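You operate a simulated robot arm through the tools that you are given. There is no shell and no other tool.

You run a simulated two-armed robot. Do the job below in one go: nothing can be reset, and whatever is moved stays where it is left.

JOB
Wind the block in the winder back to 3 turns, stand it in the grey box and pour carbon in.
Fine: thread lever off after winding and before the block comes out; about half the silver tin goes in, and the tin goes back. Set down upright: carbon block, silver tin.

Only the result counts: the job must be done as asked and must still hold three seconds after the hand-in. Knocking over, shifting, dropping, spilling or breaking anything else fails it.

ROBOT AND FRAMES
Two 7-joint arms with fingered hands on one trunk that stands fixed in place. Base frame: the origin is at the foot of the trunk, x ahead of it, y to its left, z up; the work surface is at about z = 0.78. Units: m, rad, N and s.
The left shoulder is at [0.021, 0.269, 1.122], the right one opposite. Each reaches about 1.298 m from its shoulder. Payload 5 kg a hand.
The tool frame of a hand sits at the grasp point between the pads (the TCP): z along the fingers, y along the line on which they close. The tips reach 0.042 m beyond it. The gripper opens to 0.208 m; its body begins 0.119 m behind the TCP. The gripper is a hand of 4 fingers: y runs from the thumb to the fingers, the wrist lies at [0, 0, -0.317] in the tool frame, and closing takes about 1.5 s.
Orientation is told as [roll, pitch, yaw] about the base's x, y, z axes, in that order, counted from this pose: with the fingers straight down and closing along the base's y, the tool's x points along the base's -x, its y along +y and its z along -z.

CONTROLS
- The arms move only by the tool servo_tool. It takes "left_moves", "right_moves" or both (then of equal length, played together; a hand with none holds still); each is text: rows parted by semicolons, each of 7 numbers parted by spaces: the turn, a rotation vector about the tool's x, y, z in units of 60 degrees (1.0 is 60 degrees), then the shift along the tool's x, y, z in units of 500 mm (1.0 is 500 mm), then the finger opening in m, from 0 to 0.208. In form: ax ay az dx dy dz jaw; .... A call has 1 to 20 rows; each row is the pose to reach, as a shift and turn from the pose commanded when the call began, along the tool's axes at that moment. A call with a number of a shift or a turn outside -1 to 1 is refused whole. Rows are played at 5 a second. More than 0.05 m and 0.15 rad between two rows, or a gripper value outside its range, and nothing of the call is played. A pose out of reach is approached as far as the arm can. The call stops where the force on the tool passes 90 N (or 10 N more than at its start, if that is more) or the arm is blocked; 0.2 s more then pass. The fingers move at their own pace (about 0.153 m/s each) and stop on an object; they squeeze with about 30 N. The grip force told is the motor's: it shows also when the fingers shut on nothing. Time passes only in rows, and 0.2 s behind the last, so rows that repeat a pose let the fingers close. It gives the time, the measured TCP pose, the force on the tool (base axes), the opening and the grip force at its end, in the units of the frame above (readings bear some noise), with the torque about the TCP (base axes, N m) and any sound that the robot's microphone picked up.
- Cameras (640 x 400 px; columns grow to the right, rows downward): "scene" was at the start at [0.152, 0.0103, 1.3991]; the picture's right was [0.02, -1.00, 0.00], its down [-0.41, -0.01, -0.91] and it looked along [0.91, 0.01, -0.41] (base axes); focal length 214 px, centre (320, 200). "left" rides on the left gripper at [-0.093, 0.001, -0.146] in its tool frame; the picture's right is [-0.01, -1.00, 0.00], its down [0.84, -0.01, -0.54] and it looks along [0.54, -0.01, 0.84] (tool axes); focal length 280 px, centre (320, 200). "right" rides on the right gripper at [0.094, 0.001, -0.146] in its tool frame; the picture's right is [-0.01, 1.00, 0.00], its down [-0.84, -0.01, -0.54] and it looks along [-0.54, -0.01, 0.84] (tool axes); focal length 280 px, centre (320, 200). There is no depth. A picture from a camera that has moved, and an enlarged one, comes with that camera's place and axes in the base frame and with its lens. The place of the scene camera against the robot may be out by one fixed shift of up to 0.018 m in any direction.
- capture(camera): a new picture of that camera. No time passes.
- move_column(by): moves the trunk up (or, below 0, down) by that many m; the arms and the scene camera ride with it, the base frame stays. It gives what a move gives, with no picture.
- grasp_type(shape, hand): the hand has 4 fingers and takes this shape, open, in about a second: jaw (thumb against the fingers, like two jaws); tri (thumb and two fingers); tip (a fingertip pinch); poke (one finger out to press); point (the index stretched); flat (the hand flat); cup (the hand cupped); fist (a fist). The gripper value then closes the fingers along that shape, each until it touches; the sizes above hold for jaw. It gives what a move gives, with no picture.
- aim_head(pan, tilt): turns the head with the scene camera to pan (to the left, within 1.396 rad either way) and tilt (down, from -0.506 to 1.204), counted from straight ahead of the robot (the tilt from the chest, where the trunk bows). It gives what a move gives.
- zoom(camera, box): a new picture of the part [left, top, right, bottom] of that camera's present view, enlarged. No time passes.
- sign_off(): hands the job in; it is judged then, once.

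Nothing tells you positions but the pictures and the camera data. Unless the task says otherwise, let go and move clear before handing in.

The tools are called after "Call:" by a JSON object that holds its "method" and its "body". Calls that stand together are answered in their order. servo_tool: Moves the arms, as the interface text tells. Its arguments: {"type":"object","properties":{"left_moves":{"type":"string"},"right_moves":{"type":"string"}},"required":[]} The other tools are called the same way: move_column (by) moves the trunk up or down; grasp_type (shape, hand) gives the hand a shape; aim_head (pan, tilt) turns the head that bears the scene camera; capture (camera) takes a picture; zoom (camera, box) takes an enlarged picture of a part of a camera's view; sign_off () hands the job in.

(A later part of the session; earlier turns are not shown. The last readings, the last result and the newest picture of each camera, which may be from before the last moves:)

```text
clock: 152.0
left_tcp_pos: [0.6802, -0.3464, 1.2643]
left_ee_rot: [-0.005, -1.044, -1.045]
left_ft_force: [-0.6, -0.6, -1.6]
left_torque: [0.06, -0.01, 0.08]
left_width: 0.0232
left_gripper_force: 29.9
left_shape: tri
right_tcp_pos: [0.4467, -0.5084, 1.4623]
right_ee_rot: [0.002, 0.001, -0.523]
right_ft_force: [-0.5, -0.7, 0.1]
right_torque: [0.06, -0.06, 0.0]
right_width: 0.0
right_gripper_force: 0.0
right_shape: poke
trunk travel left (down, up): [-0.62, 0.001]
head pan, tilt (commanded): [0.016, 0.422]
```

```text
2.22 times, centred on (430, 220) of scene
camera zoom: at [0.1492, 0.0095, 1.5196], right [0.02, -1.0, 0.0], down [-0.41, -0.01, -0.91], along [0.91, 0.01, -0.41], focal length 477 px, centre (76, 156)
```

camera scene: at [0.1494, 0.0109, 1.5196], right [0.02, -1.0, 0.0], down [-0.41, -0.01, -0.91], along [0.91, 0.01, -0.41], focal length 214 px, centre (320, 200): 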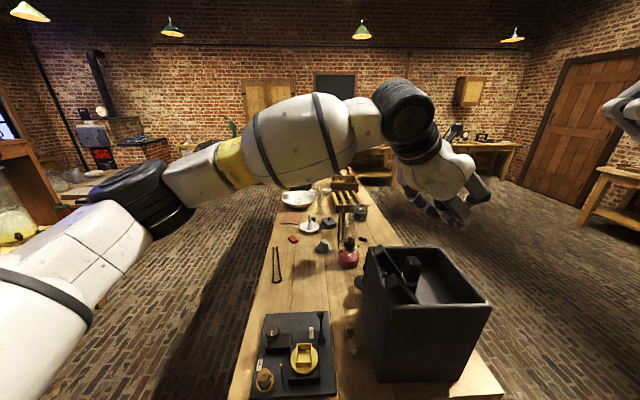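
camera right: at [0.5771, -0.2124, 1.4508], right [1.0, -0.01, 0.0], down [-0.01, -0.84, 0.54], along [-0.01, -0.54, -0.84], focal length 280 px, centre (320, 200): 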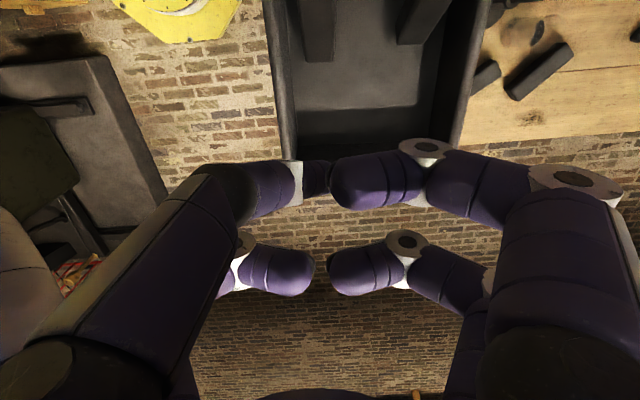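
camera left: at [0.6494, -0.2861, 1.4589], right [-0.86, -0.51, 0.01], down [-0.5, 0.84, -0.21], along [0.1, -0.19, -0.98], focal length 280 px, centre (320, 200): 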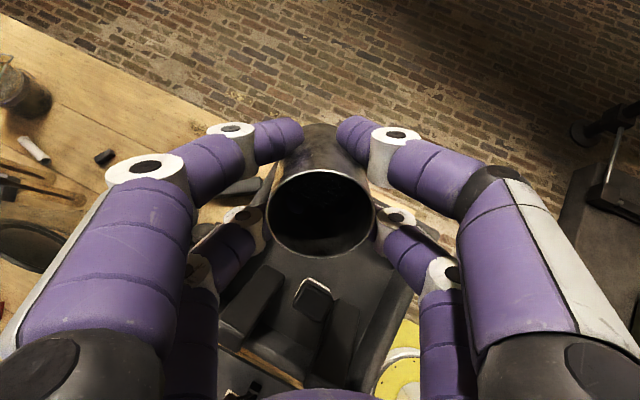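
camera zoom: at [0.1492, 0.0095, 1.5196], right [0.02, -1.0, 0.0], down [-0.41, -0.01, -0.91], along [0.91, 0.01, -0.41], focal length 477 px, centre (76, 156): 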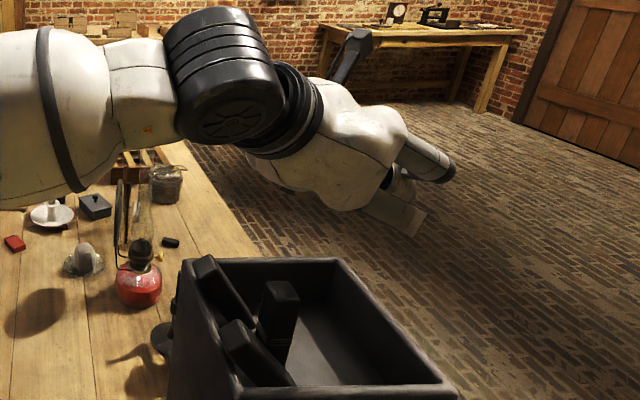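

Nothing pours at 60°. I tilt on to 70° and look.

Call:
{"method": "servo_tool", "body": {"left_moves": "0 -0.06 0 0 0 0 0; 0 -0.12 0 0 0 0 0; 0 -0.167 0 0 0 0 0; 0 -0.167 0 0 0 0 0; 0 -0.167 0 0 0 0 0"}}

Call:
{"method": "zoom", "body": {"camera": "left", "box": [240, 130, 400, 350]}}

Call:
{"method": "zoom", "body": {"camera": "scene", "box": [380, 200, 480, 310]}}

```text
clock: 153.2
left_tcp_pos: [0.6792, -0.3449, 1.2643]
left_ee_rot: [-0.007, -1.217, -1.04]
left_ft_force: [0.8, 0.5, -0.7]
left_torque: [0.0, 0.03, 0.02]
left_width: 0.023
left_gripper_force: 29.7
left_shape: tri
right_tcp_pos: [0.4474, -0.507, 1.4632]
right_ee_rot: [0.001, 0.0, -0.524]
right_ft_force: [0.5, -0.4, 0.4]
right_torque: [-0.04, -0.01, -0.02]
right_width: 0.0002
right_gripper_force: 0.1
right_shape: poke
trunk travel left (down, up): [-0.62, 0.001]
head pan, tilt (commanded): [0.016, 0.422]
```

```text
1.82 times, centred on (320, 240) of left
camera zoom: at [0.6289, -0.2526, 1.4036], right [-0.86, -0.5, 0.02], down [-0.41, 0.68, -0.6], along [0.29, -0.53, -0.8], focal length 510 px, centre (320, 127)
```

zoom: 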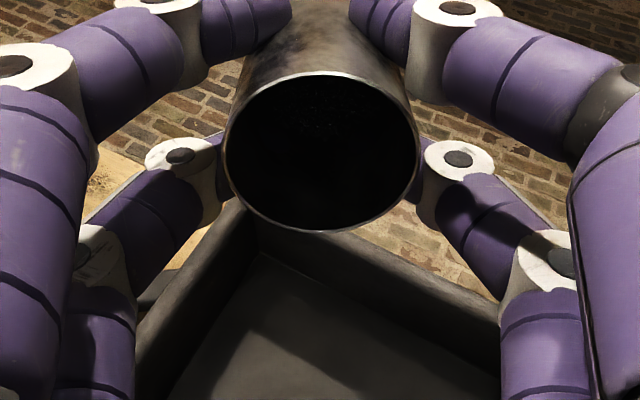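

```text
3.64 times, centred on (430, 255) of scene
camera zoom: at [0.1498, 0.0104, 1.5195], right [0.02, -1.0, 0.0], down [-0.41, -0.01, -0.91], along [0.91, 0.01, -0.41], focal length 780 px, centre (-80, 0)
```

zoom: 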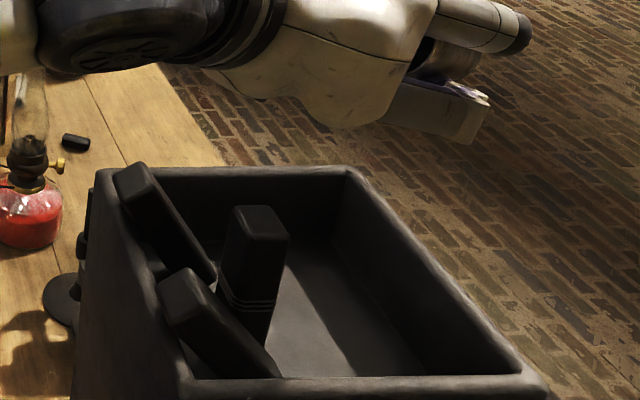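

Still nothing. I go on to 80°.

Call:
{"method": "servo_tool", "body": {"left_moves": "0 -0.06 0 0 0 0 0; 0 -0.12 0 0 0 0 0; 0 -0.167 0 0 0 0 0; 0 -0.167 0 0 0 0 0; 0 -0.167 0 0 0 0 0"}}

Call:
{"method": "zoom", "body": {"camera": "left", "box": [240, 130, 400, 350]}}

Call:
{"method": "zoom", "body": {"camera": "scene", "box": [380, 200, 480, 310]}}

```text
clock: 154.4
left_tcp_pos: [0.6802, -0.3458, 1.2631]
left_ee_rot: [-0.016, -1.392, -1.032]
left_ft_force: [0.6, -0.2, -1.1]
left_torque: [0.02, -0.02, -0.01]
left_width: 0.0229
left_gripper_force: 30.1
left_shape: tri
right_tcp_pos: [0.4469, -0.5077, 1.4626]
right_ee_rot: [0.002, -0.001, -0.523]
right_ft_force: [0.2, 0.1, 0.2]
right_torque: [-0.01, 0.03, -0.01]
right_width: 0.0
right_gripper_force: 0.2
right_shape: poke
trunk travel left (down, up): [-0.62, 0.001]
head pan, tilt (commanded): [0.016, 0.422]
```

```text
1.82 times, centred on (320, 240) of left
camera zoom: at [0.6178, -0.2329, 1.3829], right [-0.87, -0.5, 0.02], down [-0.35, 0.58, -0.73], along [0.36, -0.64, -0.68], focal length 510 px, centre (320, 127)
```

zoom: 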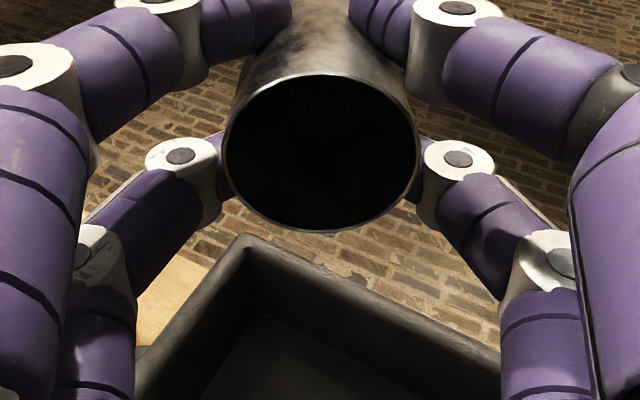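

```text
3.64 times, centred on (430, 255) of scene
camera zoom: at [0.1498, 0.0104, 1.5195], right [0.02, -1.0, 0.0], down [-0.41, -0.01, -0.91], along [0.91, 0.01, -0.41], focal length 780 px, centre (-80, 0)
```

zoom: 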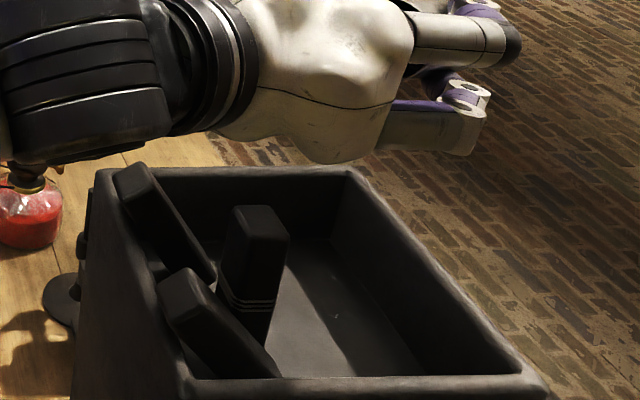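

Call:
{"method": "zoom", "body": {"camera": "scene", "box": [420, 255, 455, 295]}}

Call:
{"method": "servo_tool", "body": {"left_moves": "0 -0.04 0 0 0 0 0; 0 -0.083 0 0 0 0 0; 0 -0.083 0 0 0 0 0; 0 -0.083 0 0 0 0 0; 0 -0.083 0 0 0 0 0"}}

Call:
{"method": "zoom", "body": {"camera": "scene", "box": [420, 255, 455, 295]}}

Call:
{"method": "zoom", "body": {"camera": "left", "box": [280, 150, 360, 240]}}

```text
10.00 times, centred on (438, 275) of scene
camera zoom: at [0.1498, 0.0104, 1.5195], right [0.02, -1.0, 0.0], down [-0.41, -0.01, -0.91], along [0.91, 0.01, -0.41], focal length 2145 px, centre (-855, -550)
```

zoom: 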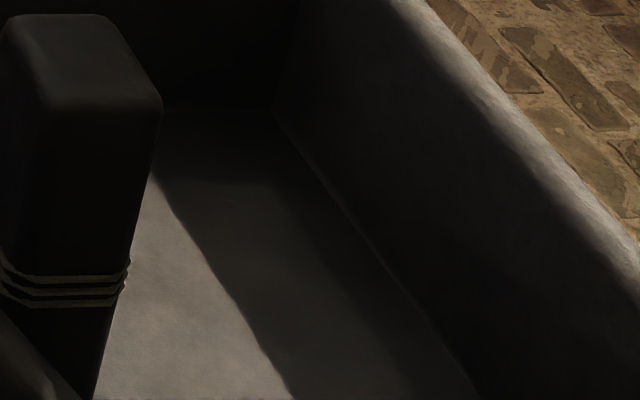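

```text
clock: 155.6
left_tcp_pos: [0.6789, -0.3453, 1.2643]
left_ee_rot: [-0.027, -1.479, -1.019]
left_ft_force: [-0.8, -0.6, -0.3]
left_torque: [0.02, 0.03, -0.01]
left_width: 0.0227
left_gripper_force: 30.1
left_shape: tri
right_tcp_pos: [0.4458, -0.5078, 1.4628]
right_ee_rot: [0.001, -0.001, -0.524]
right_ft_force: [-0.3, 0.2, -0.5]
right_torque: [0.02, -0.02, 0.03]
right_width: 0.0002
right_gripper_force: 0.0
right_shape: poke
trunk travel left (down, up): [-0.62, 0.001]
head pan, tilt (commanded): [0.016, 0.422]
```

```text
10.00 times, centred on (438, 275) of scene
camera zoom: at [0.1495, 0.0102, 1.5195], right [0.02, -1.0, 0.0], down [-0.41, -0.01, -0.91], along [0.91, 0.01, -0.41], focal length 2145 px, centre (-855, -550)
```

zoom: 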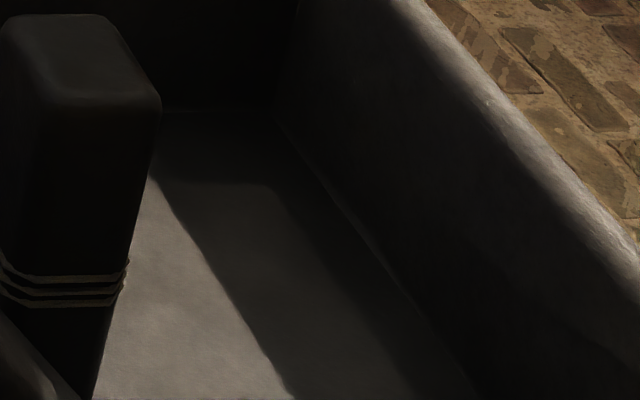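

```text
4.44 times, centred on (320, 195) of left
camera zoom: at [0.6128, -0.225, 1.3715], right [-0.87, -0.5, 0.02], down [-0.32, 0.52, -0.79], along [0.39, -0.69, -0.61], focal length 1246 px, centre (320, 222)
```

zoom: 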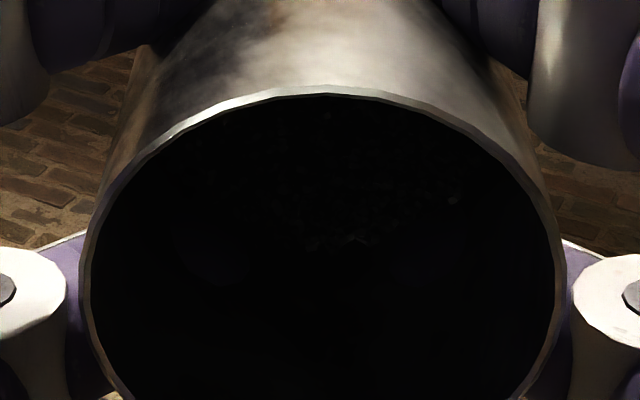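

Call:
{"method": "servo_tool", "body": {"left_moves": "0 -0.04 0 0 0 0 0; 0 -0.083 0 0 0 0 0; 0 -0.083 0 0 0 0 0; 0 -0.083 0 0 0 0 0; 0 -0.083 0 0 0 0 0"}}

Call:
{"method": "zoom", "body": {"camera": "scene", "box": [380, 200, 480, 310]}}

Call:
{"method": "zoom", "body": {"camera": "left", "box": [240, 130, 400, 350]}}

```text
clock: 156.8
left_tcp_pos: [0.6795, -0.3449, 1.2644]
left_ee_rot: [-0.614, -1.565, -0.434]
left_ft_force: [-0.4, 0.0, -0.6]
left_torque: [0.03, 0.04, 0.0]
left_width: 0.0231
left_gripper_force: 30.2
left_shape: tri
right_tcp_pos: [0.4458, -0.5075, 1.4625]
right_ee_rot: [0.003, 0.0, -0.523]
right_ft_force: [0.2, 0.3, -0.2]
right_torque: [-0.02, -0.01, 0.0]
right_width: 0.0
right_gripper_force: 0.0
right_shape: poke
trunk travel left (down, up): [-0.62, 0.001]
head pan, tilt (commanded): [0.016, 0.422]
```

```text
3.64 times, centred on (430, 255) of scene
camera zoom: at [0.1495, 0.0102, 1.5195], right [0.02, -1.0, 0.0], down [-0.41, -0.01, -0.91], along [0.91, 0.01, -0.41], focal length 780 px, centre (-80, 0)
```

zoom: 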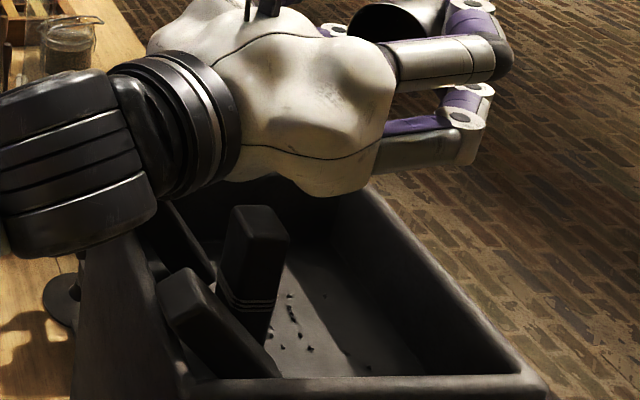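

```text
1.82 times, centred on (320, 240) of left
camera zoom: at [0.6077, -0.2172, 1.359], right [-0.87, -0.5, 0.02], down [-0.28, 0.46, -0.84], along [0.41, -0.73, -0.54], focal length 510 px, centre (320, 127)
```

zoom: 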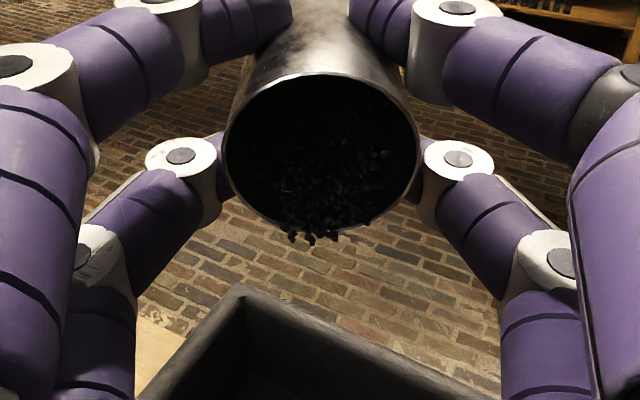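

Granules have begun to flow and land inside the box. I hold here for a moment and watch.

Call:
{"method": "servo_tool", "body": {"left_moves": "0 0 0 0 0 0 0; 0 0 0 0 0 0 0"}}

Call:
{"method": "zoom", "body": {"camera": "scene", "box": [380, 200, 480, 310]}}

Call:
{"method": "zoom", "body": {"camera": "left", "box": [270, 140, 370, 260]}}

```text
clock: 157.4
left_tcp_pos: [0.6785, -0.3449, 1.2636]
left_ee_rot: [-0.597, -1.564, -0.449]
left_ft_force: [0.0, -0.3, -1.4]
left_torque: [0.02, 0.0, -0.03]
left_width: 0.0231
left_gripper_force: 30.1
left_shape: tri
right_tcp_pos: [0.4456, -0.5081, 1.4618]
right_ee_rot: [0.001, 0.0, -0.522]
right_ft_force: [0.2, 0.7, 0.6]
right_torque: [-0.04, 0.03, -0.01]
right_width: 0.0001
right_gripper_force: 0.1
right_shape: poke
trunk travel left (down, up): [-0.62, 0.001]
head pan, tilt (commanded): [0.016, 0.422]
```

```text
3.64 times, centred on (430, 255) of scene
camera zoom: at [0.1496, 0.0102, 1.5195], right [0.02, -1.0, 0.0], down [-0.41, -0.01, -0.91], along [0.91, 0.01, -0.41], focal length 780 px, centre (-80, 0)
```

zoom: 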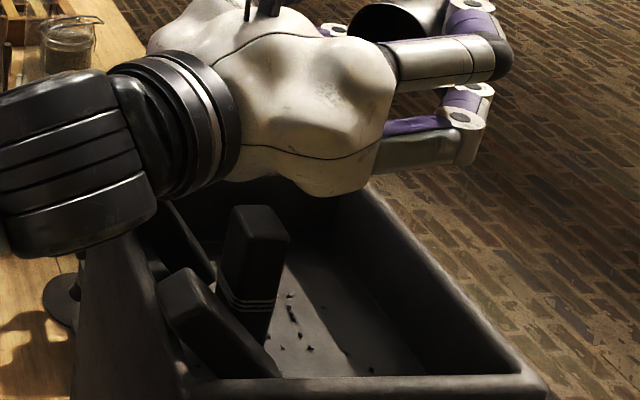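

```text
3.33 times, centred on (320, 200) of left
camera zoom: at [0.6078, -0.2172, 1.3589], right [-0.87, -0.5, 0.02], down [-0.28, 0.46, -0.84], along [0.41, -0.73, -0.54], focal length 935 px, centre (320, 200)
```

zoom: 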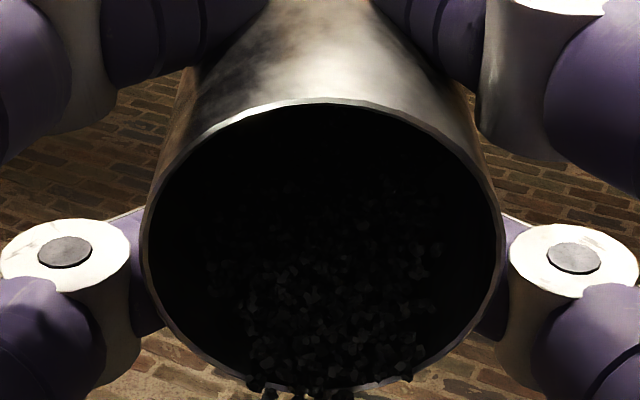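

The flow stops by itself at 90°. I continue in 3° steps.

Call:
{"method": "servo_tool", "body": {"left_moves": "0 -0.025 0 0 0 0 0; 0 -0.05 0 0 0 0 0; 0 -0.05 0 0 0 0 0; 0 -0.05 0 0 0 0 0; 0 -0.05 0 0 0 0 0"}}

Call:
{"method": "zoom", "body": {"camera": "scene", "box": [380, 200, 480, 310]}}

Call:
{"method": "zoom", "body": {"camera": "left", "box": [270, 140, 370, 260]}}

```text
clock: 158.6
left_tcp_pos: [0.6791, -0.3436, 1.2647]
left_ee_rot: [-3.09, -1.522, 2.043]
left_ft_force: [0.3, 0.0, -0.8]
left_torque: [0.02, 0.03, 0.04]
left_width: 0.0228
left_gripper_force: 30.3
left_shape: tri
right_tcp_pos: [0.4461, -0.5072, 1.4625]
right_ee_rot: [0.001, 0.001, -0.523]
right_ft_force: [0.8, 0.5, -0.2]
right_torque: [0.02, 0.02, 0.02]
right_width: 0.0002
right_gripper_force: 0.1
right_shape: poke
trunk travel left (down, up): [-0.62, 0.001]
head pan, tilt (commanded): [0.016, 0.422]
```

```text
3.64 times, centred on (430, 255) of scene
camera zoom: at [0.1495, 0.0103, 1.5195], right [0.02, -1.0, 0.0], down [-0.41, -0.01, -0.91], along [0.91, 0.01, -0.41], focal length 780 px, centre (-80, 0)
```

zoom: 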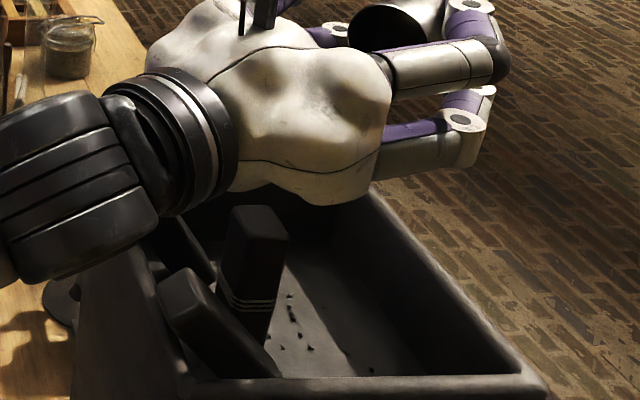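

```text
3.33 times, centred on (320, 200) of left
camera zoom: at [0.6051, -0.2132, 1.3518], right [-0.87, -0.5, 0.02], down [-0.26, 0.42, -0.87], along [0.43, -0.76, -0.5], focal length 935 px, centre (320, 200)
```

zoom: 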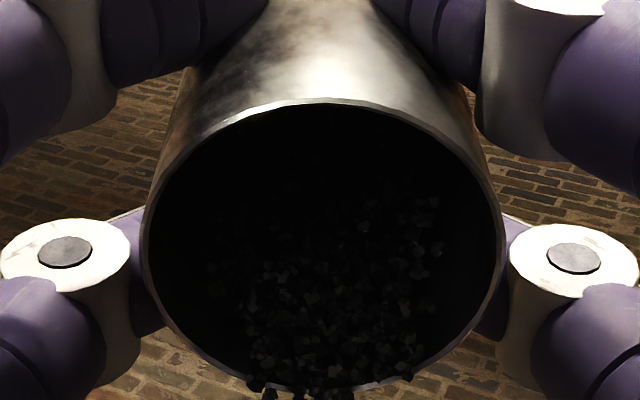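

Call:
{"method": "servo_tool", "body": {"left_moves": "0 -0.025 0 0 0 0 0; 0 -0.05 0 0 0 0 0; 0 -0.05 0 0 0 0 0; 0 -0.05 0 0 0 0 0; 0 -0.05 0 0 0 0 0"}}

Call:
{"method": "zoom", "body": {"camera": "scene", "box": [380, 200, 480, 310]}}

Call:
{"method": "zoom", "body": {"camera": "left", "box": [270, 140, 370, 260]}}

```text
clock: 159.8
left_tcp_pos: [0.6783, -0.3435, 1.2654]
left_ee_rot: [-3.119, -1.471, 2.069]
left_ft_force: [-0.2, 0.6, -0.9]
left_torque: [0.01, -0.01, 0.0]
left_width: 0.0229
left_gripper_force: 30.0
left_shape: tri
right_tcp_pos: [0.446, -0.5076, 1.4628]
right_ee_rot: [0.003, 0.0, -0.524]
right_ft_force: [0.4, -0.2, 0.4]
right_torque: [0.02, -0.06, 0.01]
right_width: 0.0
right_gripper_force: 0.0
right_shape: poke
trunk travel left (down, up): [-0.62, 0.001]
head pan, tilt (commanded): [0.016, 0.422]
```

```text
3.64 times, centred on (430, 255) of scene
camera zoom: at [0.1495, 0.0102, 1.5195], right [0.02, -1.0, 0.0], down [-0.41, -0.01, -0.91], along [0.91, 0.01, -0.41], focal length 780 px, centre (-80, 0)
```

zoom: 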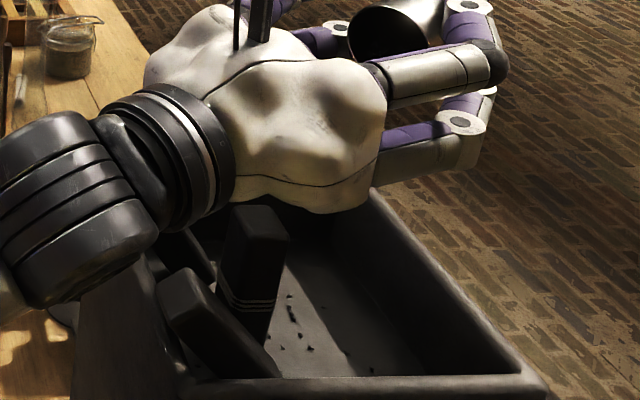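

```text
3.33 times, centred on (320, 200) of left
camera zoom: at [0.6027, -0.2092, 1.3442], right [-0.87, -0.5, 0.02], down [-0.24, 0.38, -0.89], along [0.44, -0.78, -0.45], focal length 935 px, centre (320, 200)
```

zoom: 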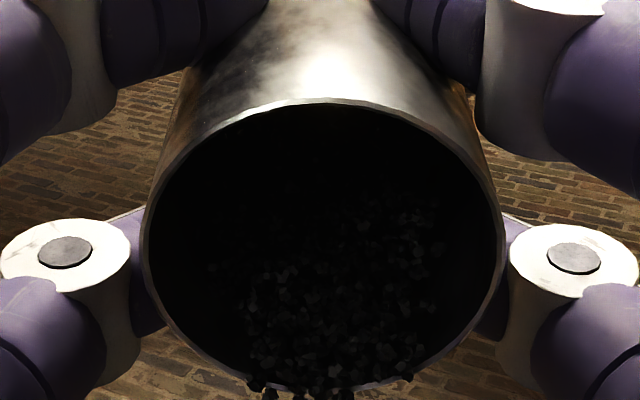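

Call:
{"method": "servo_tool", "body": {"left_moves": "0 -0.025 0 0 0 0 0; 0 -0.05 0 0 0 0 0; 0 -0.067 0 0 0 0 0; 0 -0.067 0 0 0 0 0; 0 -0.067 0 0 0 0 0"}}

Call:
{"method": "zoom", "body": {"camera": "scene", "box": [380, 200, 480, 310]}}

Call:
{"method": "zoom", "body": {"camera": "left", "box": [270, 140, 370, 260]}}

```text
clock: 161.0
left_tcp_pos: [0.6786, -0.3458, 1.2653]
left_ee_rot: [-3.129, -1.4, 2.078]
left_ft_force: [-0.2, 0.0, -1.4]
left_torque: [-0.01, -0.01, -0.02]
left_width: 0.023
left_gripper_force: 29.8
left_shape: tri
right_tcp_pos: [0.4454, -0.5073, 1.4623]
right_ee_rot: [0.001, -0.001, -0.523]
right_ft_force: [-1.0, -0.7, -0.1]
right_torque: [0.04, 0.03, 0.0]
right_width: 0.0003
right_gripper_force: 0.1
right_shape: poke
trunk travel left (down, up): [-0.62, 0.001]
head pan, tilt (commanded): [0.016, 0.422]
```

```text
3.64 times, centred on (430, 255) of scene
camera zoom: at [0.1496, 0.0102, 1.5195], right [0.02, -1.0, 0.0], down [-0.41, -0.01, -0.91], along [0.91, 0.01, -0.41], focal length 780 px, centre (-80, 0)
```

zoom: 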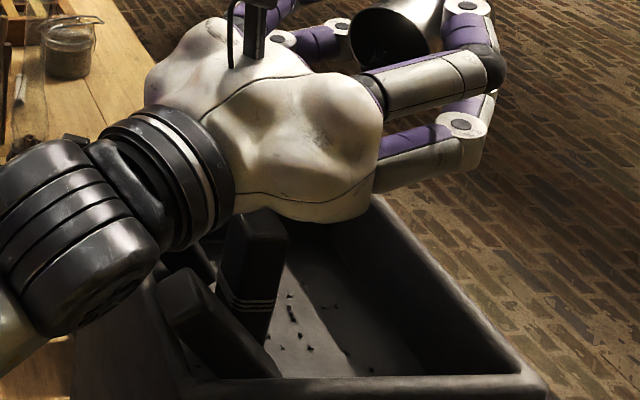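

```text
3.33 times, centred on (320, 200) of left
camera zoom: at [0.6005, -0.2056, 1.3335], right [-0.87, -0.5, 0.02], down [-0.21, 0.33, -0.92], along [0.45, -0.8, -0.39], focal length 935 px, centre (320, 200)
```

zoom: 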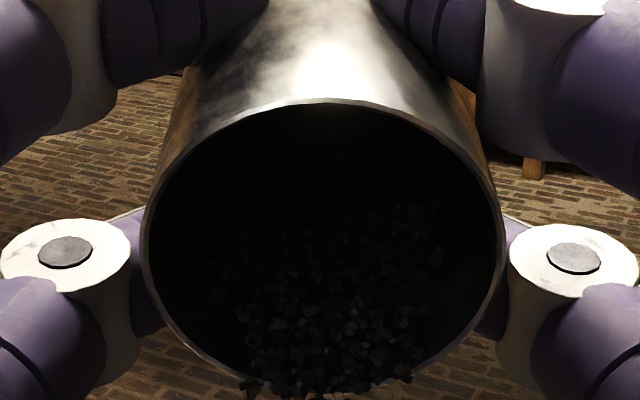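

Only a trickle so far; as the palm gets lower I raise the hand 35 mm and tilt on to 104°.

Call:
{"method": "servo_tool", "body": {"left_moves": "0 0 0 -0.035 0 0.006 0; 0 0 0 -0.069 0 0.012 0; 0 -0.03 0 -0.069 0 0.012 0; 0 -0.067 0 -0.069 0 0.012 0; 0 -0.067 0 -0.069 0 0.012 0; 0 -0.067 0 -0.069 0 0.012 0"}}

Call:
{"method": "zoom", "body": {"camera": "scene", "box": [380, 200, 480, 310]}}

Call:
{"method": "zoom", "body": {"camera": "left", "box": [270, 140, 370, 260]}}

```text
clock: 162.4
left_tcp_pos: [0.68, -0.3452, 1.3]
left_ee_rot: [-3.133, -1.33, 2.083]
left_ft_force: [0.2, -0.7, -0.4]
left_torque: [0.04, 0.02, 0.0]
left_width: 0.0225
left_gripper_force: 29.6
left_shape: tri
right_tcp_pos: [0.4457, -0.5071, 1.462]
right_ee_rot: [0.001, 0.0, -0.523]
right_ft_force: [0.6, -0.3, -0.4]
right_torque: [0.02, 0.02, 0.0]
right_width: 0.0001
right_gripper_force: 0.1
right_shape: poke
trunk travel left (down, up): [-0.62, 0.001]
head pan, tilt (commanded): [0.016, 0.422]
```

```text
3.64 times, centred on (430, 255) of scene
camera zoom: at [0.1495, 0.0101, 1.5195], right [0.02, -1.0, 0.0], down [-0.41, -0.01, -0.91], along [0.91, 0.01, -0.41], focal length 780 px, centre (-80, 0)
```

zoom: 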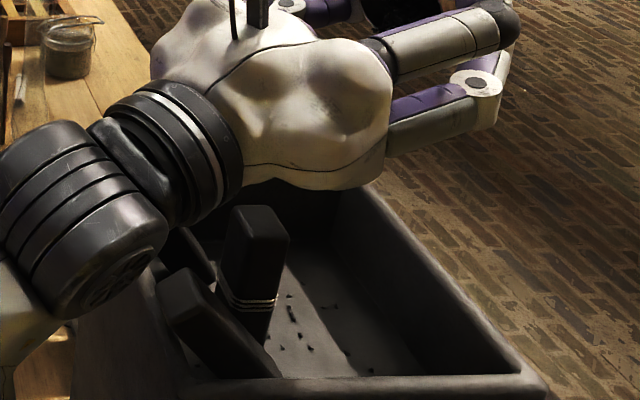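

```text
3.33 times, centred on (320, 200) of left
camera zoom: at [0.5989, -0.202, 1.3555], right [-0.87, -0.5, 0.02], down [-0.17, 0.27, -0.95], along [0.47, -0.82, -0.32], focal length 935 px, centre (320, 200)
```

zoom: 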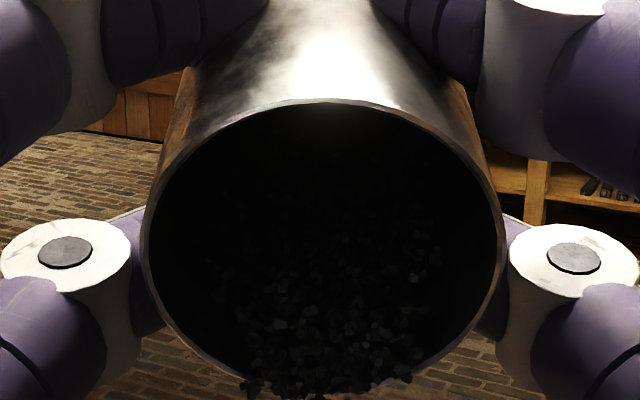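

The granules hold by friction, so a steeper tilt is needed; I raise the hand to z≈1.38 for clearance and go on to 110°.

Call:
{"method": "servo_tool", "body": {"left_moves": "0 0 0 -0.05 0 0.013 0; 0 0 0 -0.1 0 0.026 0; 0 0 0 -0.155 0 0.039 0; 0 -0.03 0 -0.155 0 0.039 0; 0 -0.06 0 -0.155 0 0.039 0; 0 -0.1 0 -0.155 0 0.039 0; 0 -0.1 0 -0.155 0 0.039 0; 0 -0.1 0 -0.155 0 0.039 0"}}

Call:
{"method": "zoom", "body": {"camera": "scene", "box": [360, 150, 500, 310]}}

Call:
{"method": "zoom", "body": {"camera": "left", "box": [270, 140, 370, 260]}}

```text
clock: 164.2
left_tcp_pos: [0.6799, -0.3447, 1.3785]
left_ee_rot: [-3.136, -1.225, 2.086]
left_ft_force: [0.1, -0.2, -1.3]
left_torque: [0.02, 0.0, 0.0]
left_width: 0.0228
left_gripper_force: 30.4
left_shape: tri
right_tcp_pos: [0.4468, -0.508, 1.4628]
right_ee_rot: [0.002, 0.0, -0.523]
right_ft_force: [-0.6, 0.8, 0.6]
right_torque: [0.03, 0.07, 0.0]
right_width: 0.0
right_gripper_force: 0.1
right_shape: poke
trunk travel left (down, up): [-0.62, 0.001]
head pan, tilt (commanded): [0.016, 0.422]
```

```text
2.50 times, centred on (430, 230) of scene
camera zoom: at [0.1498, 0.0101, 1.5195], right [0.02, -1.0, 0.0], down [-0.41, -0.01, -0.91], along [0.91, 0.01, -0.41], focal length 536 px, centre (45, 125)
```

zoom: 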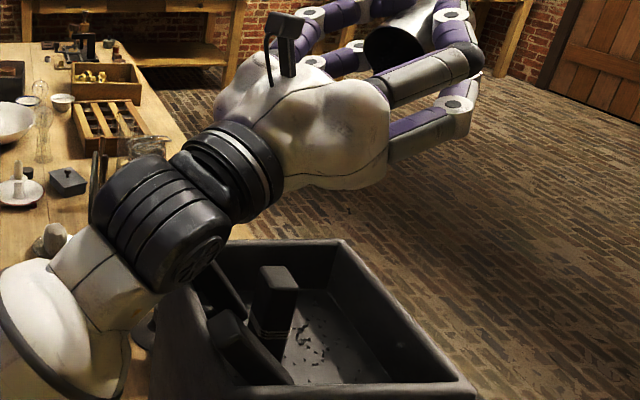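

```text
3.33 times, centred on (320, 200) of left
camera zoom: at [0.597, -0.1966, 1.4185], right [-0.87, -0.49, 0.02], down [-0.12, 0.18, -0.98], along [0.48, -0.85, -0.22], focal length 935 px, centre (320, 200)
```

zoom: 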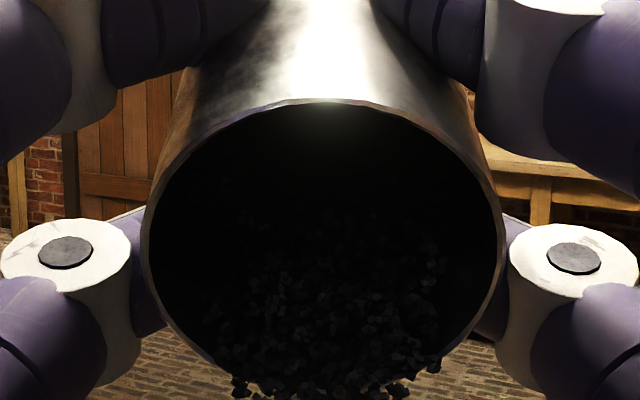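

More granules are on the floor and it is still trickling. I hold and look again.

Call:
{"method": "servo_tool", "body": {"left_moves": "0 0 0 0 0 0 0; 0 0 0 0 0 0 0; 0 0 0 0 0 0 0"}}

Call:
{"method": "zoom", "body": {"camera": "scene", "box": [410, 240, 470, 310]}}

Call:
{"method": "zoom", "body": {"camera": "left", "box": [270, 140, 370, 260]}}

```text
clock: 165.0
left_tcp_pos: [0.6792, -0.3435, 1.3793]
left_ee_rot: [-3.134, -1.225, 2.085]
left_ft_force: [0.1, 0.0, -0.6]
left_torque: [-0.01, 0.02, 0.03]
left_width: 0.023
left_gripper_force: 29.9
left_shape: tri
right_tcp_pos: [0.4463, -0.507, 1.4618]
right_ee_rot: [0.002, 0.0, -0.521]
right_ft_force: [0.1, -0.4, -0.5]
right_torque: [-0.01, -0.03, 0.01]
right_width: 0.0001
right_gripper_force: 0.1
right_shape: poke
trunk travel left (down, up): [-0.62, 0.001]
head pan, tilt (commanded): [0.016, 0.422]
```

```text
5.71 times, centred on (440, 275) of scene
camera zoom: at [0.1496, 0.0102, 1.5195], right [0.02, -1.0, 0.0], down [-0.41, -0.01, -0.91], along [0.91, 0.01, -0.41], focal length 1226 px, centre (-366, -229)
```

zoom: 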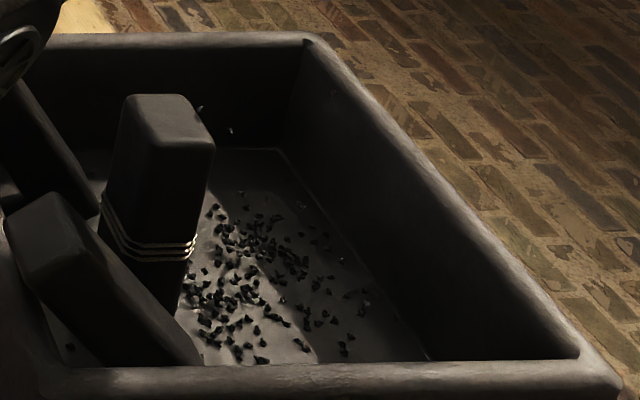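

```text
3.33 times, centred on (320, 200) of left
camera zoom: at [0.5969, -0.1965, 1.4186], right [-0.87, -0.49, 0.02], down [-0.12, 0.18, -0.98], along [0.48, -0.85, -0.22], focal length 935 px, centre (320, 200)
```

zoom: 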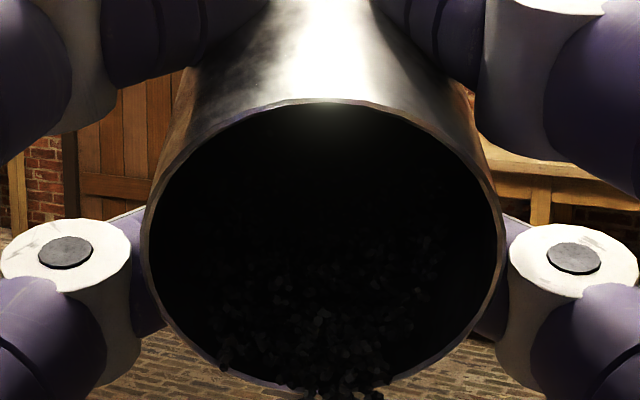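

It is flowing well now and staying inside the box. I tilt back to stop the flow and check how much is left.

Call:
{"method": "servo_tool", "body": {"left_moves": "0 0.14 0 0 0 0 0; 0 0.28 0 0 0 0 0; 0 0.42 0 0 0 0 0; 0 0.55 0 0 0 0 0; 0 0.68 0 0 0 0 0; 0 0.8 0 0 0 0 0; 0 0.8 0 0 0 0 0; 0 0.8 0 0 0 0 0"}}

Call:
{"method": "zoom", "body": {"camera": "scene", "box": [400, 230, 470, 310]}}

Call:
{"method": "zoom", "body": {"camera": "left", "box": [270, 130, 370, 240]}}

```text
clock: 166.8
left_tcp_pos: [0.6792, -0.3454, 1.3793]
left_ee_rot: [-0.004, -1.078, -1.044]
left_ft_force: [-1.0, -0.3, 0.1]
left_torque: [0.01, -0.02, 0.04]
left_width: 0.0228
left_gripper_force: 29.8
left_shape: tri
right_tcp_pos: [0.4463, -0.5074, 1.4627]
right_ee_rot: [0.001, 0.0, -0.524]
right_ft_force: [-0.5, -1.3, -0.3]
right_torque: [0.04, -0.04, 0.02]
right_width: 0.0
right_gripper_force: 0.0
right_shape: poke
trunk travel left (down, up): [-0.62, 0.001]
head pan, tilt (commanded): [0.016, 0.422]
```

```text
5.00 times, centred on (435, 270) of scene
camera zoom: at [0.1491, 0.0099, 1.5195], right [0.02, -1.0, 0.0], down [-0.41, -0.01, -0.91], along [0.91, 0.01, -0.41], focal length 1072 px, centre (-255, -150)
```

zoom: 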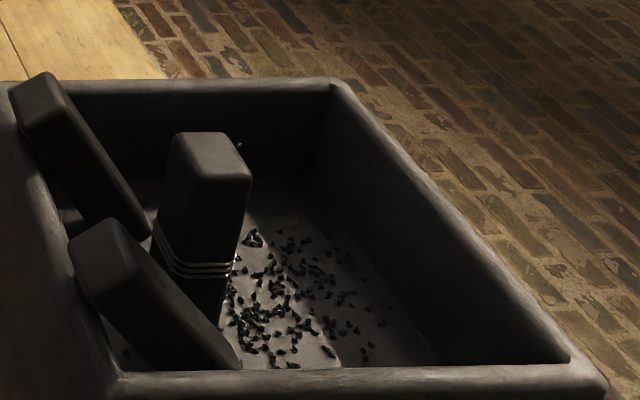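

```text
3.64 times, centred on (320, 185) of left
camera zoom: at [0.6387, -0.2703, 1.5321], right [-0.86, -0.5, 0.01], down [-0.45, 0.75, -0.49], along [0.23, -0.43, -0.87], focal length 1020 px, centre (320, 254)
```

zoom: 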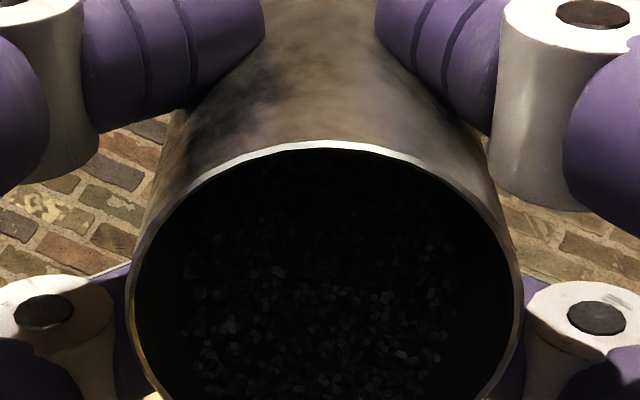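

Call:
{"method": "zoom", "body": {"camera": "scene", "box": [420, 265, 450, 305]}}

```text
10.00 times, centred on (435, 285) of scene
camera zoom: at [0.1491, 0.0099, 1.5195], right [0.02, -1.0, 0.0], down [-0.41, -0.01, -0.91], along [0.91, 0.01, -0.41], focal length 2145 px, centre (-830, -650)
```

zoom: 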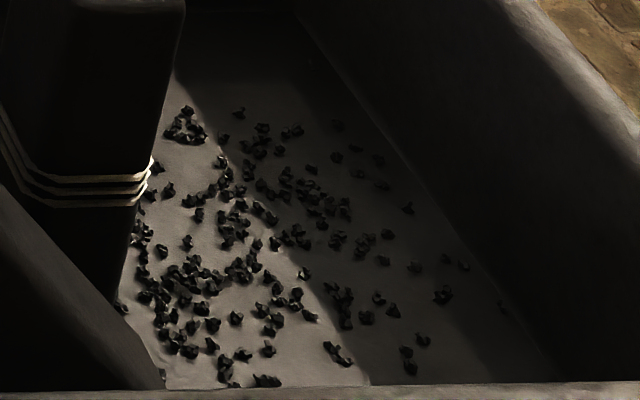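

About 160 granules are in the box. To judge what remains I untilt over the box first, so nothing falls elsewhere.

Call:
{"method": "servo_tool", "body": {"left_moves": "0 0.12 0 0 0 0 0; 0 0.24 0 0 0 0 0; 0 0.36 0 0 0 0 0; 0 0.48 0 0 0 0 0; 0 0.55 0 0 0 0 0; 0 0.55 0 0 0 0 0; 0 0.55 0 0 0 0 0"}}

Call:
{"method": "zoom", "body": {"camera": "left", "box": [270, 130, 370, 240]}}

Call:
{"method": "capture", "body": {"camera": "left"}}

```text
clock: 168.4
left_tcp_pos: [0.6887, -0.3356, 1.3776]
left_ee_rot: [-0.009, -0.503, -1.032]
left_ft_force: [-0.1, 0.0, -1.5]
left_torque: [0.0, 0.03, 0.02]
left_width: 0.0227
left_gripper_force: 30.2
left_shape: tri
right_tcp_pos: [0.4467, -0.5081, 1.4627]
right_ee_rot: [0.003, -0.001, -0.523]
right_ft_force: [0.3, 0.0, -0.3]
right_torque: [0.02, 0.01, 0.01]
right_width: 0.0
right_gripper_force: 0.0
right_shape: poke
trunk travel left (down, up): [-0.62, 0.001]
head pan, tilt (commanded): [0.016, 0.422]
```

```text
3.64 times, centred on (320, 185) of left
camera zoom: at [0.6977, -0.3444, 1.5522], right [-0.85, -0.52, 0.02], down [-0.52, 0.85, 0.07], along [-0.05, 0.05, -1.0], focal length 1020 px, centre (320, 254)
```

zoom: 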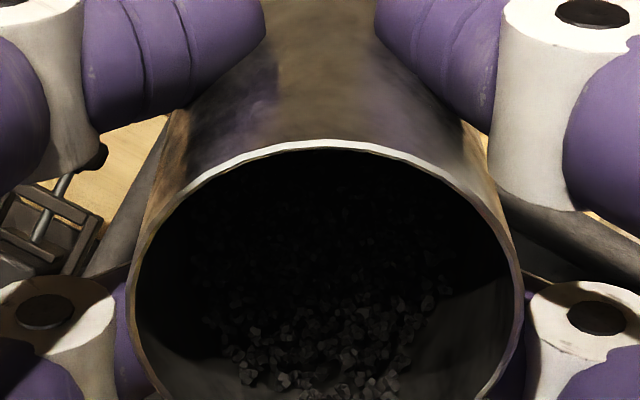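

```text
taken
camera left: at [0.6977, -0.3444, 1.5522], right [-0.85, -0.52, 0.02], down [-0.52, 0.85, 0.07], along [-0.05, 0.05, -1.0], focal length 280 px, centre (320, 200)
```

left: 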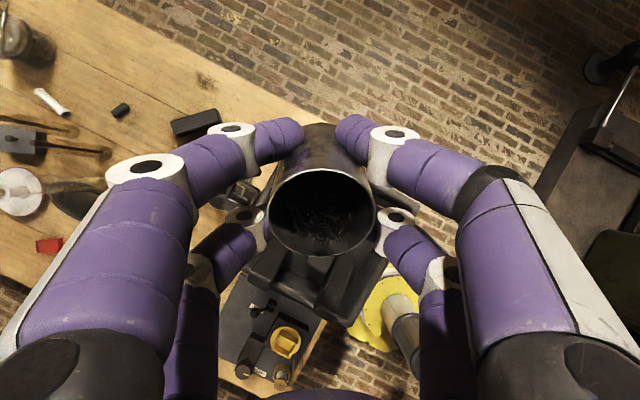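

Granules cling to the wall. I bring the tin upright over the box within easy reach, so they settle to the bottom.

Call:
{"method": "servo_tool", "body": {"left_moves": "0 0.06 0 0.05 0.008 -0.001 0; 0 0.15 0 0.1 0.016 -0.002 0; 0 0.25 0 0.15 0.024 -0.003 0; 0 0.35 0 0.2 0.031 -0.004 0; 0 0.45 0 0.24 0.037 -0.004 0; 0 0.483 0 0.251 0.038 -0.004 0; 0 0.483 0 0.251 0.038 -0.004 0; 0 0.483 0 0.251 0.038 -0.004 0"}}

Call:
{"method": "zoom", "body": {"camera": "left", "box": [270, 130, 370, 240]}}

Call:
{"method": "zoom", "body": {"camera": "scene", "box": [360, 150, 500, 310]}}

```text
clock: 170.4
left_tcp_pos: [0.6863, -0.1832, 1.3434]
left_ee_rot: [-0.026, -0.033, -0.968]
left_ft_force: [0.0, 0.5, -1.5]
left_torque: [-0.03, 0.01, -0.03]
left_width: 0.0227
left_gripper_force: 30.1
left_shape: tri
right_tcp_pos: [0.4465, -0.5069, 1.4628]
right_ee_rot: [0.0, -0.001, -0.524]
right_ft_force: [-0.2, 1.4, 0.9]
right_torque: [-0.04, 0.03, -0.02]
right_width: 0.0
right_gripper_force: 0.1
right_shape: poke
trunk travel left (down, up): [-0.62, 0.001]
head pan, tilt (commanded): [0.016, 0.422]
stopped in row 8 (left hand): the arm was blocked; the commanded pose is now the measured one
```

```text
3.64 times, centred on (320, 185) of left
camera zoom: at [0.741, -0.2533, 1.4934], right [-0.81, -0.58, 0.03], down [-0.49, 0.71, 0.51], along [-0.32, 0.4, -0.86], focal length 1020 px, centre (320, 254)
```

zoom: 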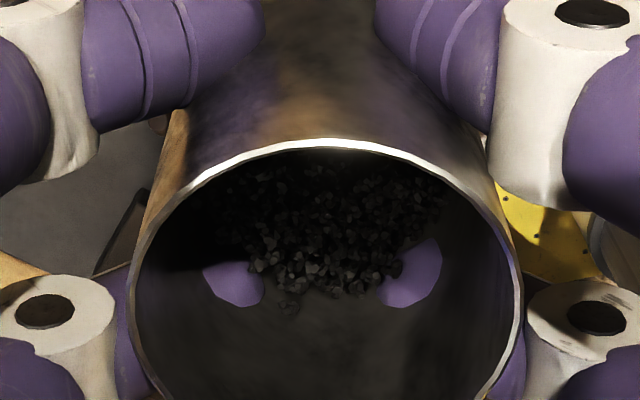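

```text
2.50 times, centred on (430, 230) of scene
camera zoom: at [0.1499, 0.0108, 1.5195], right [0.02, -1.0, 0.0], down [-0.41, -0.01, -0.91], along [0.91, 0.01, -0.41], focal length 536 px, centre (45, 125)
```

zoom: 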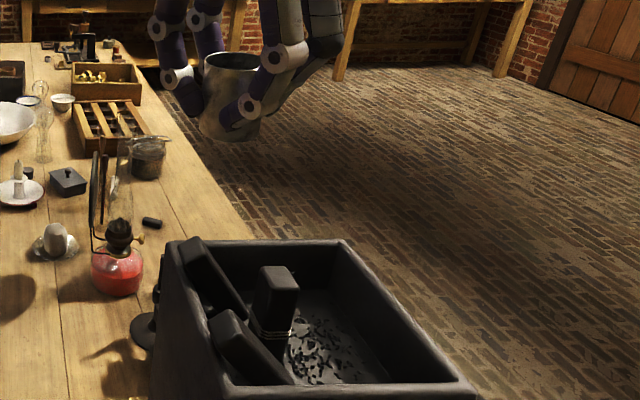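

Granules are heaped to one side of the tin. I move to a comfortable spot and give the tin a few small level shakes so the contents flatten for a fair look.

Call:
{"method": "servo_tool", "body": {"left_moves": "-0.006 0.008 0.02 0.05 -0.002 0.006 0; -0.012 0.016 0.04 0.1 -0.004 0.012 0; -0.018 0.024 0.06 0.15 -0.006 0.018 0; -0.025 0.03 0.075 0.207 -0.008 0.026 0; -0.025 0.03 0.075 0.207 -0.008 0.026 0; -0.025 0.03 0.075 0.247 -0.008 0.026 0; -0.025 0.03 0.075 0.167 -0.008 0.026 0; -0.025 0.03 0.075 0.247 -0.008 0.026 0; -0.025 0.03 0.075 0.167 -0.008 0.026 0; -0.025 0.03 0.075 0.247 -0.008 0.026 0; -0.025 0.03 0.075 0.167 -0.008 0.026 0; -0.025 0.03 0.075 0.247 -0.008 0.026 0; -0.025 0.03 0.075 0.167 -0.008 0.026 0; -0.025 0.03 0.075 0.207 -0.008 0.026 0; -0.025 0.03 0.075 0.207 -0.008 0.026 0"}}

Call:
{"method": "zoom", "body": {"camera": "left", "box": [270, 130, 370, 240]}}

```text
clock: 173.6
left_tcp_pos: [0.6239, -0.1101, 1.3243]
left_ee_rot: [0.005, 0.003, -1.051]
left_ft_force: [1.1, -3.6, -3.2]
left_torque: [0.56, 0.18, 0.05]
left_width: 0.0226
left_gripper_force: 30.1
left_shape: tri
right_tcp_pos: [0.4501, -0.5134, 1.4595]
right_ee_rot: [0.004, 0.007, -0.525]
right_ft_force: [2.3, -4.5, -2.8]
right_torque: [0.62, 0.3, -0.01]
right_width: 0.0
right_gripper_force: 0.0
right_shape: poke
trunk travel left (down, up): [-0.62, 0.001]
head pan, tilt (commanded): [0.016, 0.422]
```

```text
3.64 times, centred on (320, 185) of left
camera zoom: at [0.6715, -0.191, 1.4705], right [-0.86, -0.51, 0.0], down [-0.43, 0.72, 0.54], along [-0.27, 0.47, -0.84], focal length 1020 px, centre (320, 254)
```

zoom: 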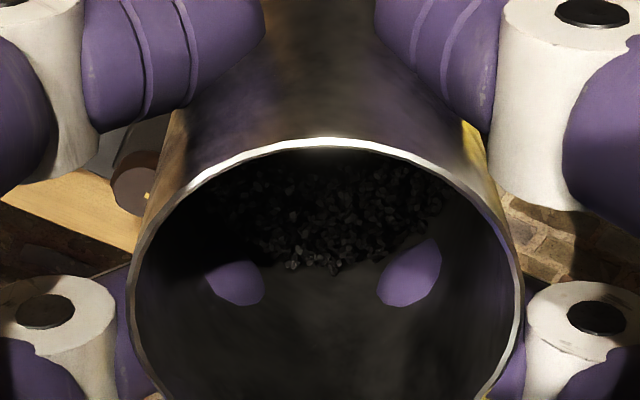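

Call:
{"method": "servo_tool", "body": {"left_moves": "0 0 0 0 0 0 0; 0 0 0 0 0 0 0; 0 0 0 0 0 0 0; 0 0 0 0 0 0 0"}}

Call:
{"method": "servo_tool", "body": {"left_moves": "0 0 0 0 0 0 0"}}

Call:
{"method": "servo_tool", "body": {"left_moves": "0 0 0 0 0 0 0"}}

Call:
{"method": "servo_tool", "body": {"left_moves": "0 0 0 0 0 0 0"}}

Call:
{"method": "servo_tool", "body": {"left_moves": "0 0 0 0 0 0 0"}}

Call:
{"method": "servo_tool", "body": {"left_moves": "0 0 0 0 0 0 0"}}

Call:
{"method": "servo_tool", "body": {"left_moves": "0 0 0 0 0 0 0"}}

Call:
{"method": "zoom", "body": {"camera": "left", "box": [285, 140, 355, 210]}}

```text
clock: 174.6
left_tcp_pos: [0.6229, -0.1068, 1.3251]
left_ee_rot: [0.003, 0.001, -1.052]
left_ft_force: [1.5, -1.3, -1.4]
left_torque: [0.21, 0.02, 0.0]
left_width: 0.0225
left_gripper_force: 29.9
left_shape: tri
right_tcp_pos: [0.4473, -0.5111, 1.461]
right_ee_rot: [0.001, 0.003, -0.525]
right_ft_force: [-1.0, -1.9, -0.5]
right_torque: [0.2, 0.07, -0.01]
right_width: 0.0002
right_gripper_force: 0.1
right_shape: poke
trunk travel left (down, up): [-0.62, 0.001]
head pan, tilt (commanded): [0.016, 0.422]
```

```text
clock: 175.0
left_tcp_pos: [0.6228, -0.1059, 1.3264]
left_ee_rot: [0.003, 0.002, -1.051]
left_ft_force: [1.5, -0.2, -2.1]
left_torque: [0.09, 0.07, -0.01]
left_width: 0.0223
left_gripper_force: 29.5
left_shape: tri
right_tcp_pos: [0.4475, -0.5089, 1.4607]
right_ee_rot: [0.001, 0.002, -0.521]
right_ft_force: [0.0, -0.3, 0.2]
right_torque: [0.15, 0.09, 0.02]
right_width: 0.0
right_gripper_force: 0.1
right_shape: poke
trunk travel left (down, up): [-0.62, 0.001]
head pan, tilt (commanded): [0.016, 0.422]
```

```text
clock: 175.4
left_tcp_pos: [0.6235, -0.1053, 1.3246]
left_ee_rot: [0.003, 0.002, -1.05]
left_ft_force: [1.0, -0.4, -1.7]
left_torque: [0.04, 0.06, 0.01]
left_width: 0.0226
left_gripper_force: 29.8
left_shape: tri
right_tcp_pos: [0.446, -0.5081, 1.4618]
right_ee_rot: [0.002, 0.0, -0.526]
right_ft_force: [-0.5, 0.4, -0.5]
right_torque: [0.03, 0.07, -0.02]
right_width: 0.0001
right_gripper_force: 0.1
right_shape: poke
trunk travel left (down, up): [-0.62, 0.001]
head pan, tilt (commanded): [0.016, 0.422]
```

```text
clock: 175.8
left_tcp_pos: [0.6214, -0.1052, 1.3261]
left_ee_rot: [0.005, 0.003, -1.051]
left_ft_force: [-0.9, -0.5, -0.9]
left_torque: [-0.02, 0.02, -0.01]
left_width: 0.0223
left_gripper_force: 29.8
left_shape: tri
right_tcp_pos: [0.4464, -0.5086, 1.4619]
right_ee_rot: [0.001, 0.001, -0.523]
right_ft_force: [0.1, -0.5, 0.7]
right_torque: [0.01, 0.03, 0.02]
right_width: 0.0
right_gripper_force: 0.0
right_shape: poke
trunk travel left (down, up): [-0.62, 0.001]
head pan, tilt (commanded): [0.016, 0.422]
```

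```text
clock: 176.2
left_tcp_pos: [0.6235, -0.1052, 1.3256]
left_ee_rot: [0.002, 0.0, -1.05]
left_ft_force: [0.1, 0.9, -1.0]
left_torque: [-0.03, -0.01, 0.0]
left_width: 0.0223
left_gripper_force: 29.7
left_shape: tri
right_tcp_pos: [0.4468, -0.5081, 1.4621]
right_ee_rot: [0.003, 0.001, -0.525]
right_ft_force: [0.3, -0.1, -0.1]
right_torque: [0.0, 0.02, -0.04]
right_width: 0.0
right_gripper_force: 0.2
right_shape: poke
trunk travel left (down, up): [-0.62, 0.001]
head pan, tilt (commanded): [0.016, 0.422]
```

```text
clock: 176.6
left_tcp_pos: [0.6222, -0.1048, 1.3259]
left_ee_rot: [0.004, 0.0, -1.051]
left_ft_force: [-0.5, -0.5, -0.6]
left_torque: [0.0, -0.02, 0.0]
left_width: 0.0224
left_gripper_force: 30.0
left_shape: tri
right_tcp_pos: [0.4467, -0.5083, 1.4625]
right_ee_rot: [0.001, -0.001, -0.523]
right_ft_force: [0.5, 0.0, 0.5]
right_torque: [-0.01, 0.0, -0.02]
right_width: 0.0005
right_gripper_force: 0.0
right_shape: poke
trunk travel left (down, up): [-0.62, 0.001]
head pan, tilt (commanded): [0.016, 0.422]
```

```text
clock: 177.0
left_tcp_pos: [0.622, -0.1054, 1.3263]
left_ee_rot: [0.004, 0.0, -1.05]
left_ft_force: [0.3, -1.4, -0.3]
left_torque: [-0.02, -0.01, 0.01]
left_width: 0.0224
left_gripper_force: 30.1
left_shape: tri
right_tcp_pos: [0.4463, -0.5075, 1.4616]
right_ee_rot: [0.001, 0.0, -0.524]
right_ft_force: [-0.5, 0.2, 0.1]
right_torque: [-0.01, 0.02, 0.02]
right_width: 0.0
right_gripper_force: 0.0
right_shape: poke
trunk travel left (down, up): [-0.62, 0.001]
head pan, tilt (commanded): [0.016, 0.422]
```

```text
5.71 times, centred on (320, 175) of left
camera zoom: at [0.6692, -0.1853, 1.4734], right [-0.86, -0.51, 0.0], down [-0.43, 0.72, 0.54], along [-0.27, 0.47, -0.84], focal length 1602 px, centre (320, 343)
```

zoom: 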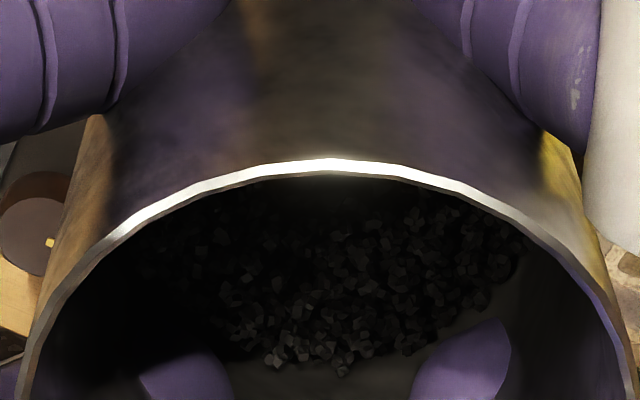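

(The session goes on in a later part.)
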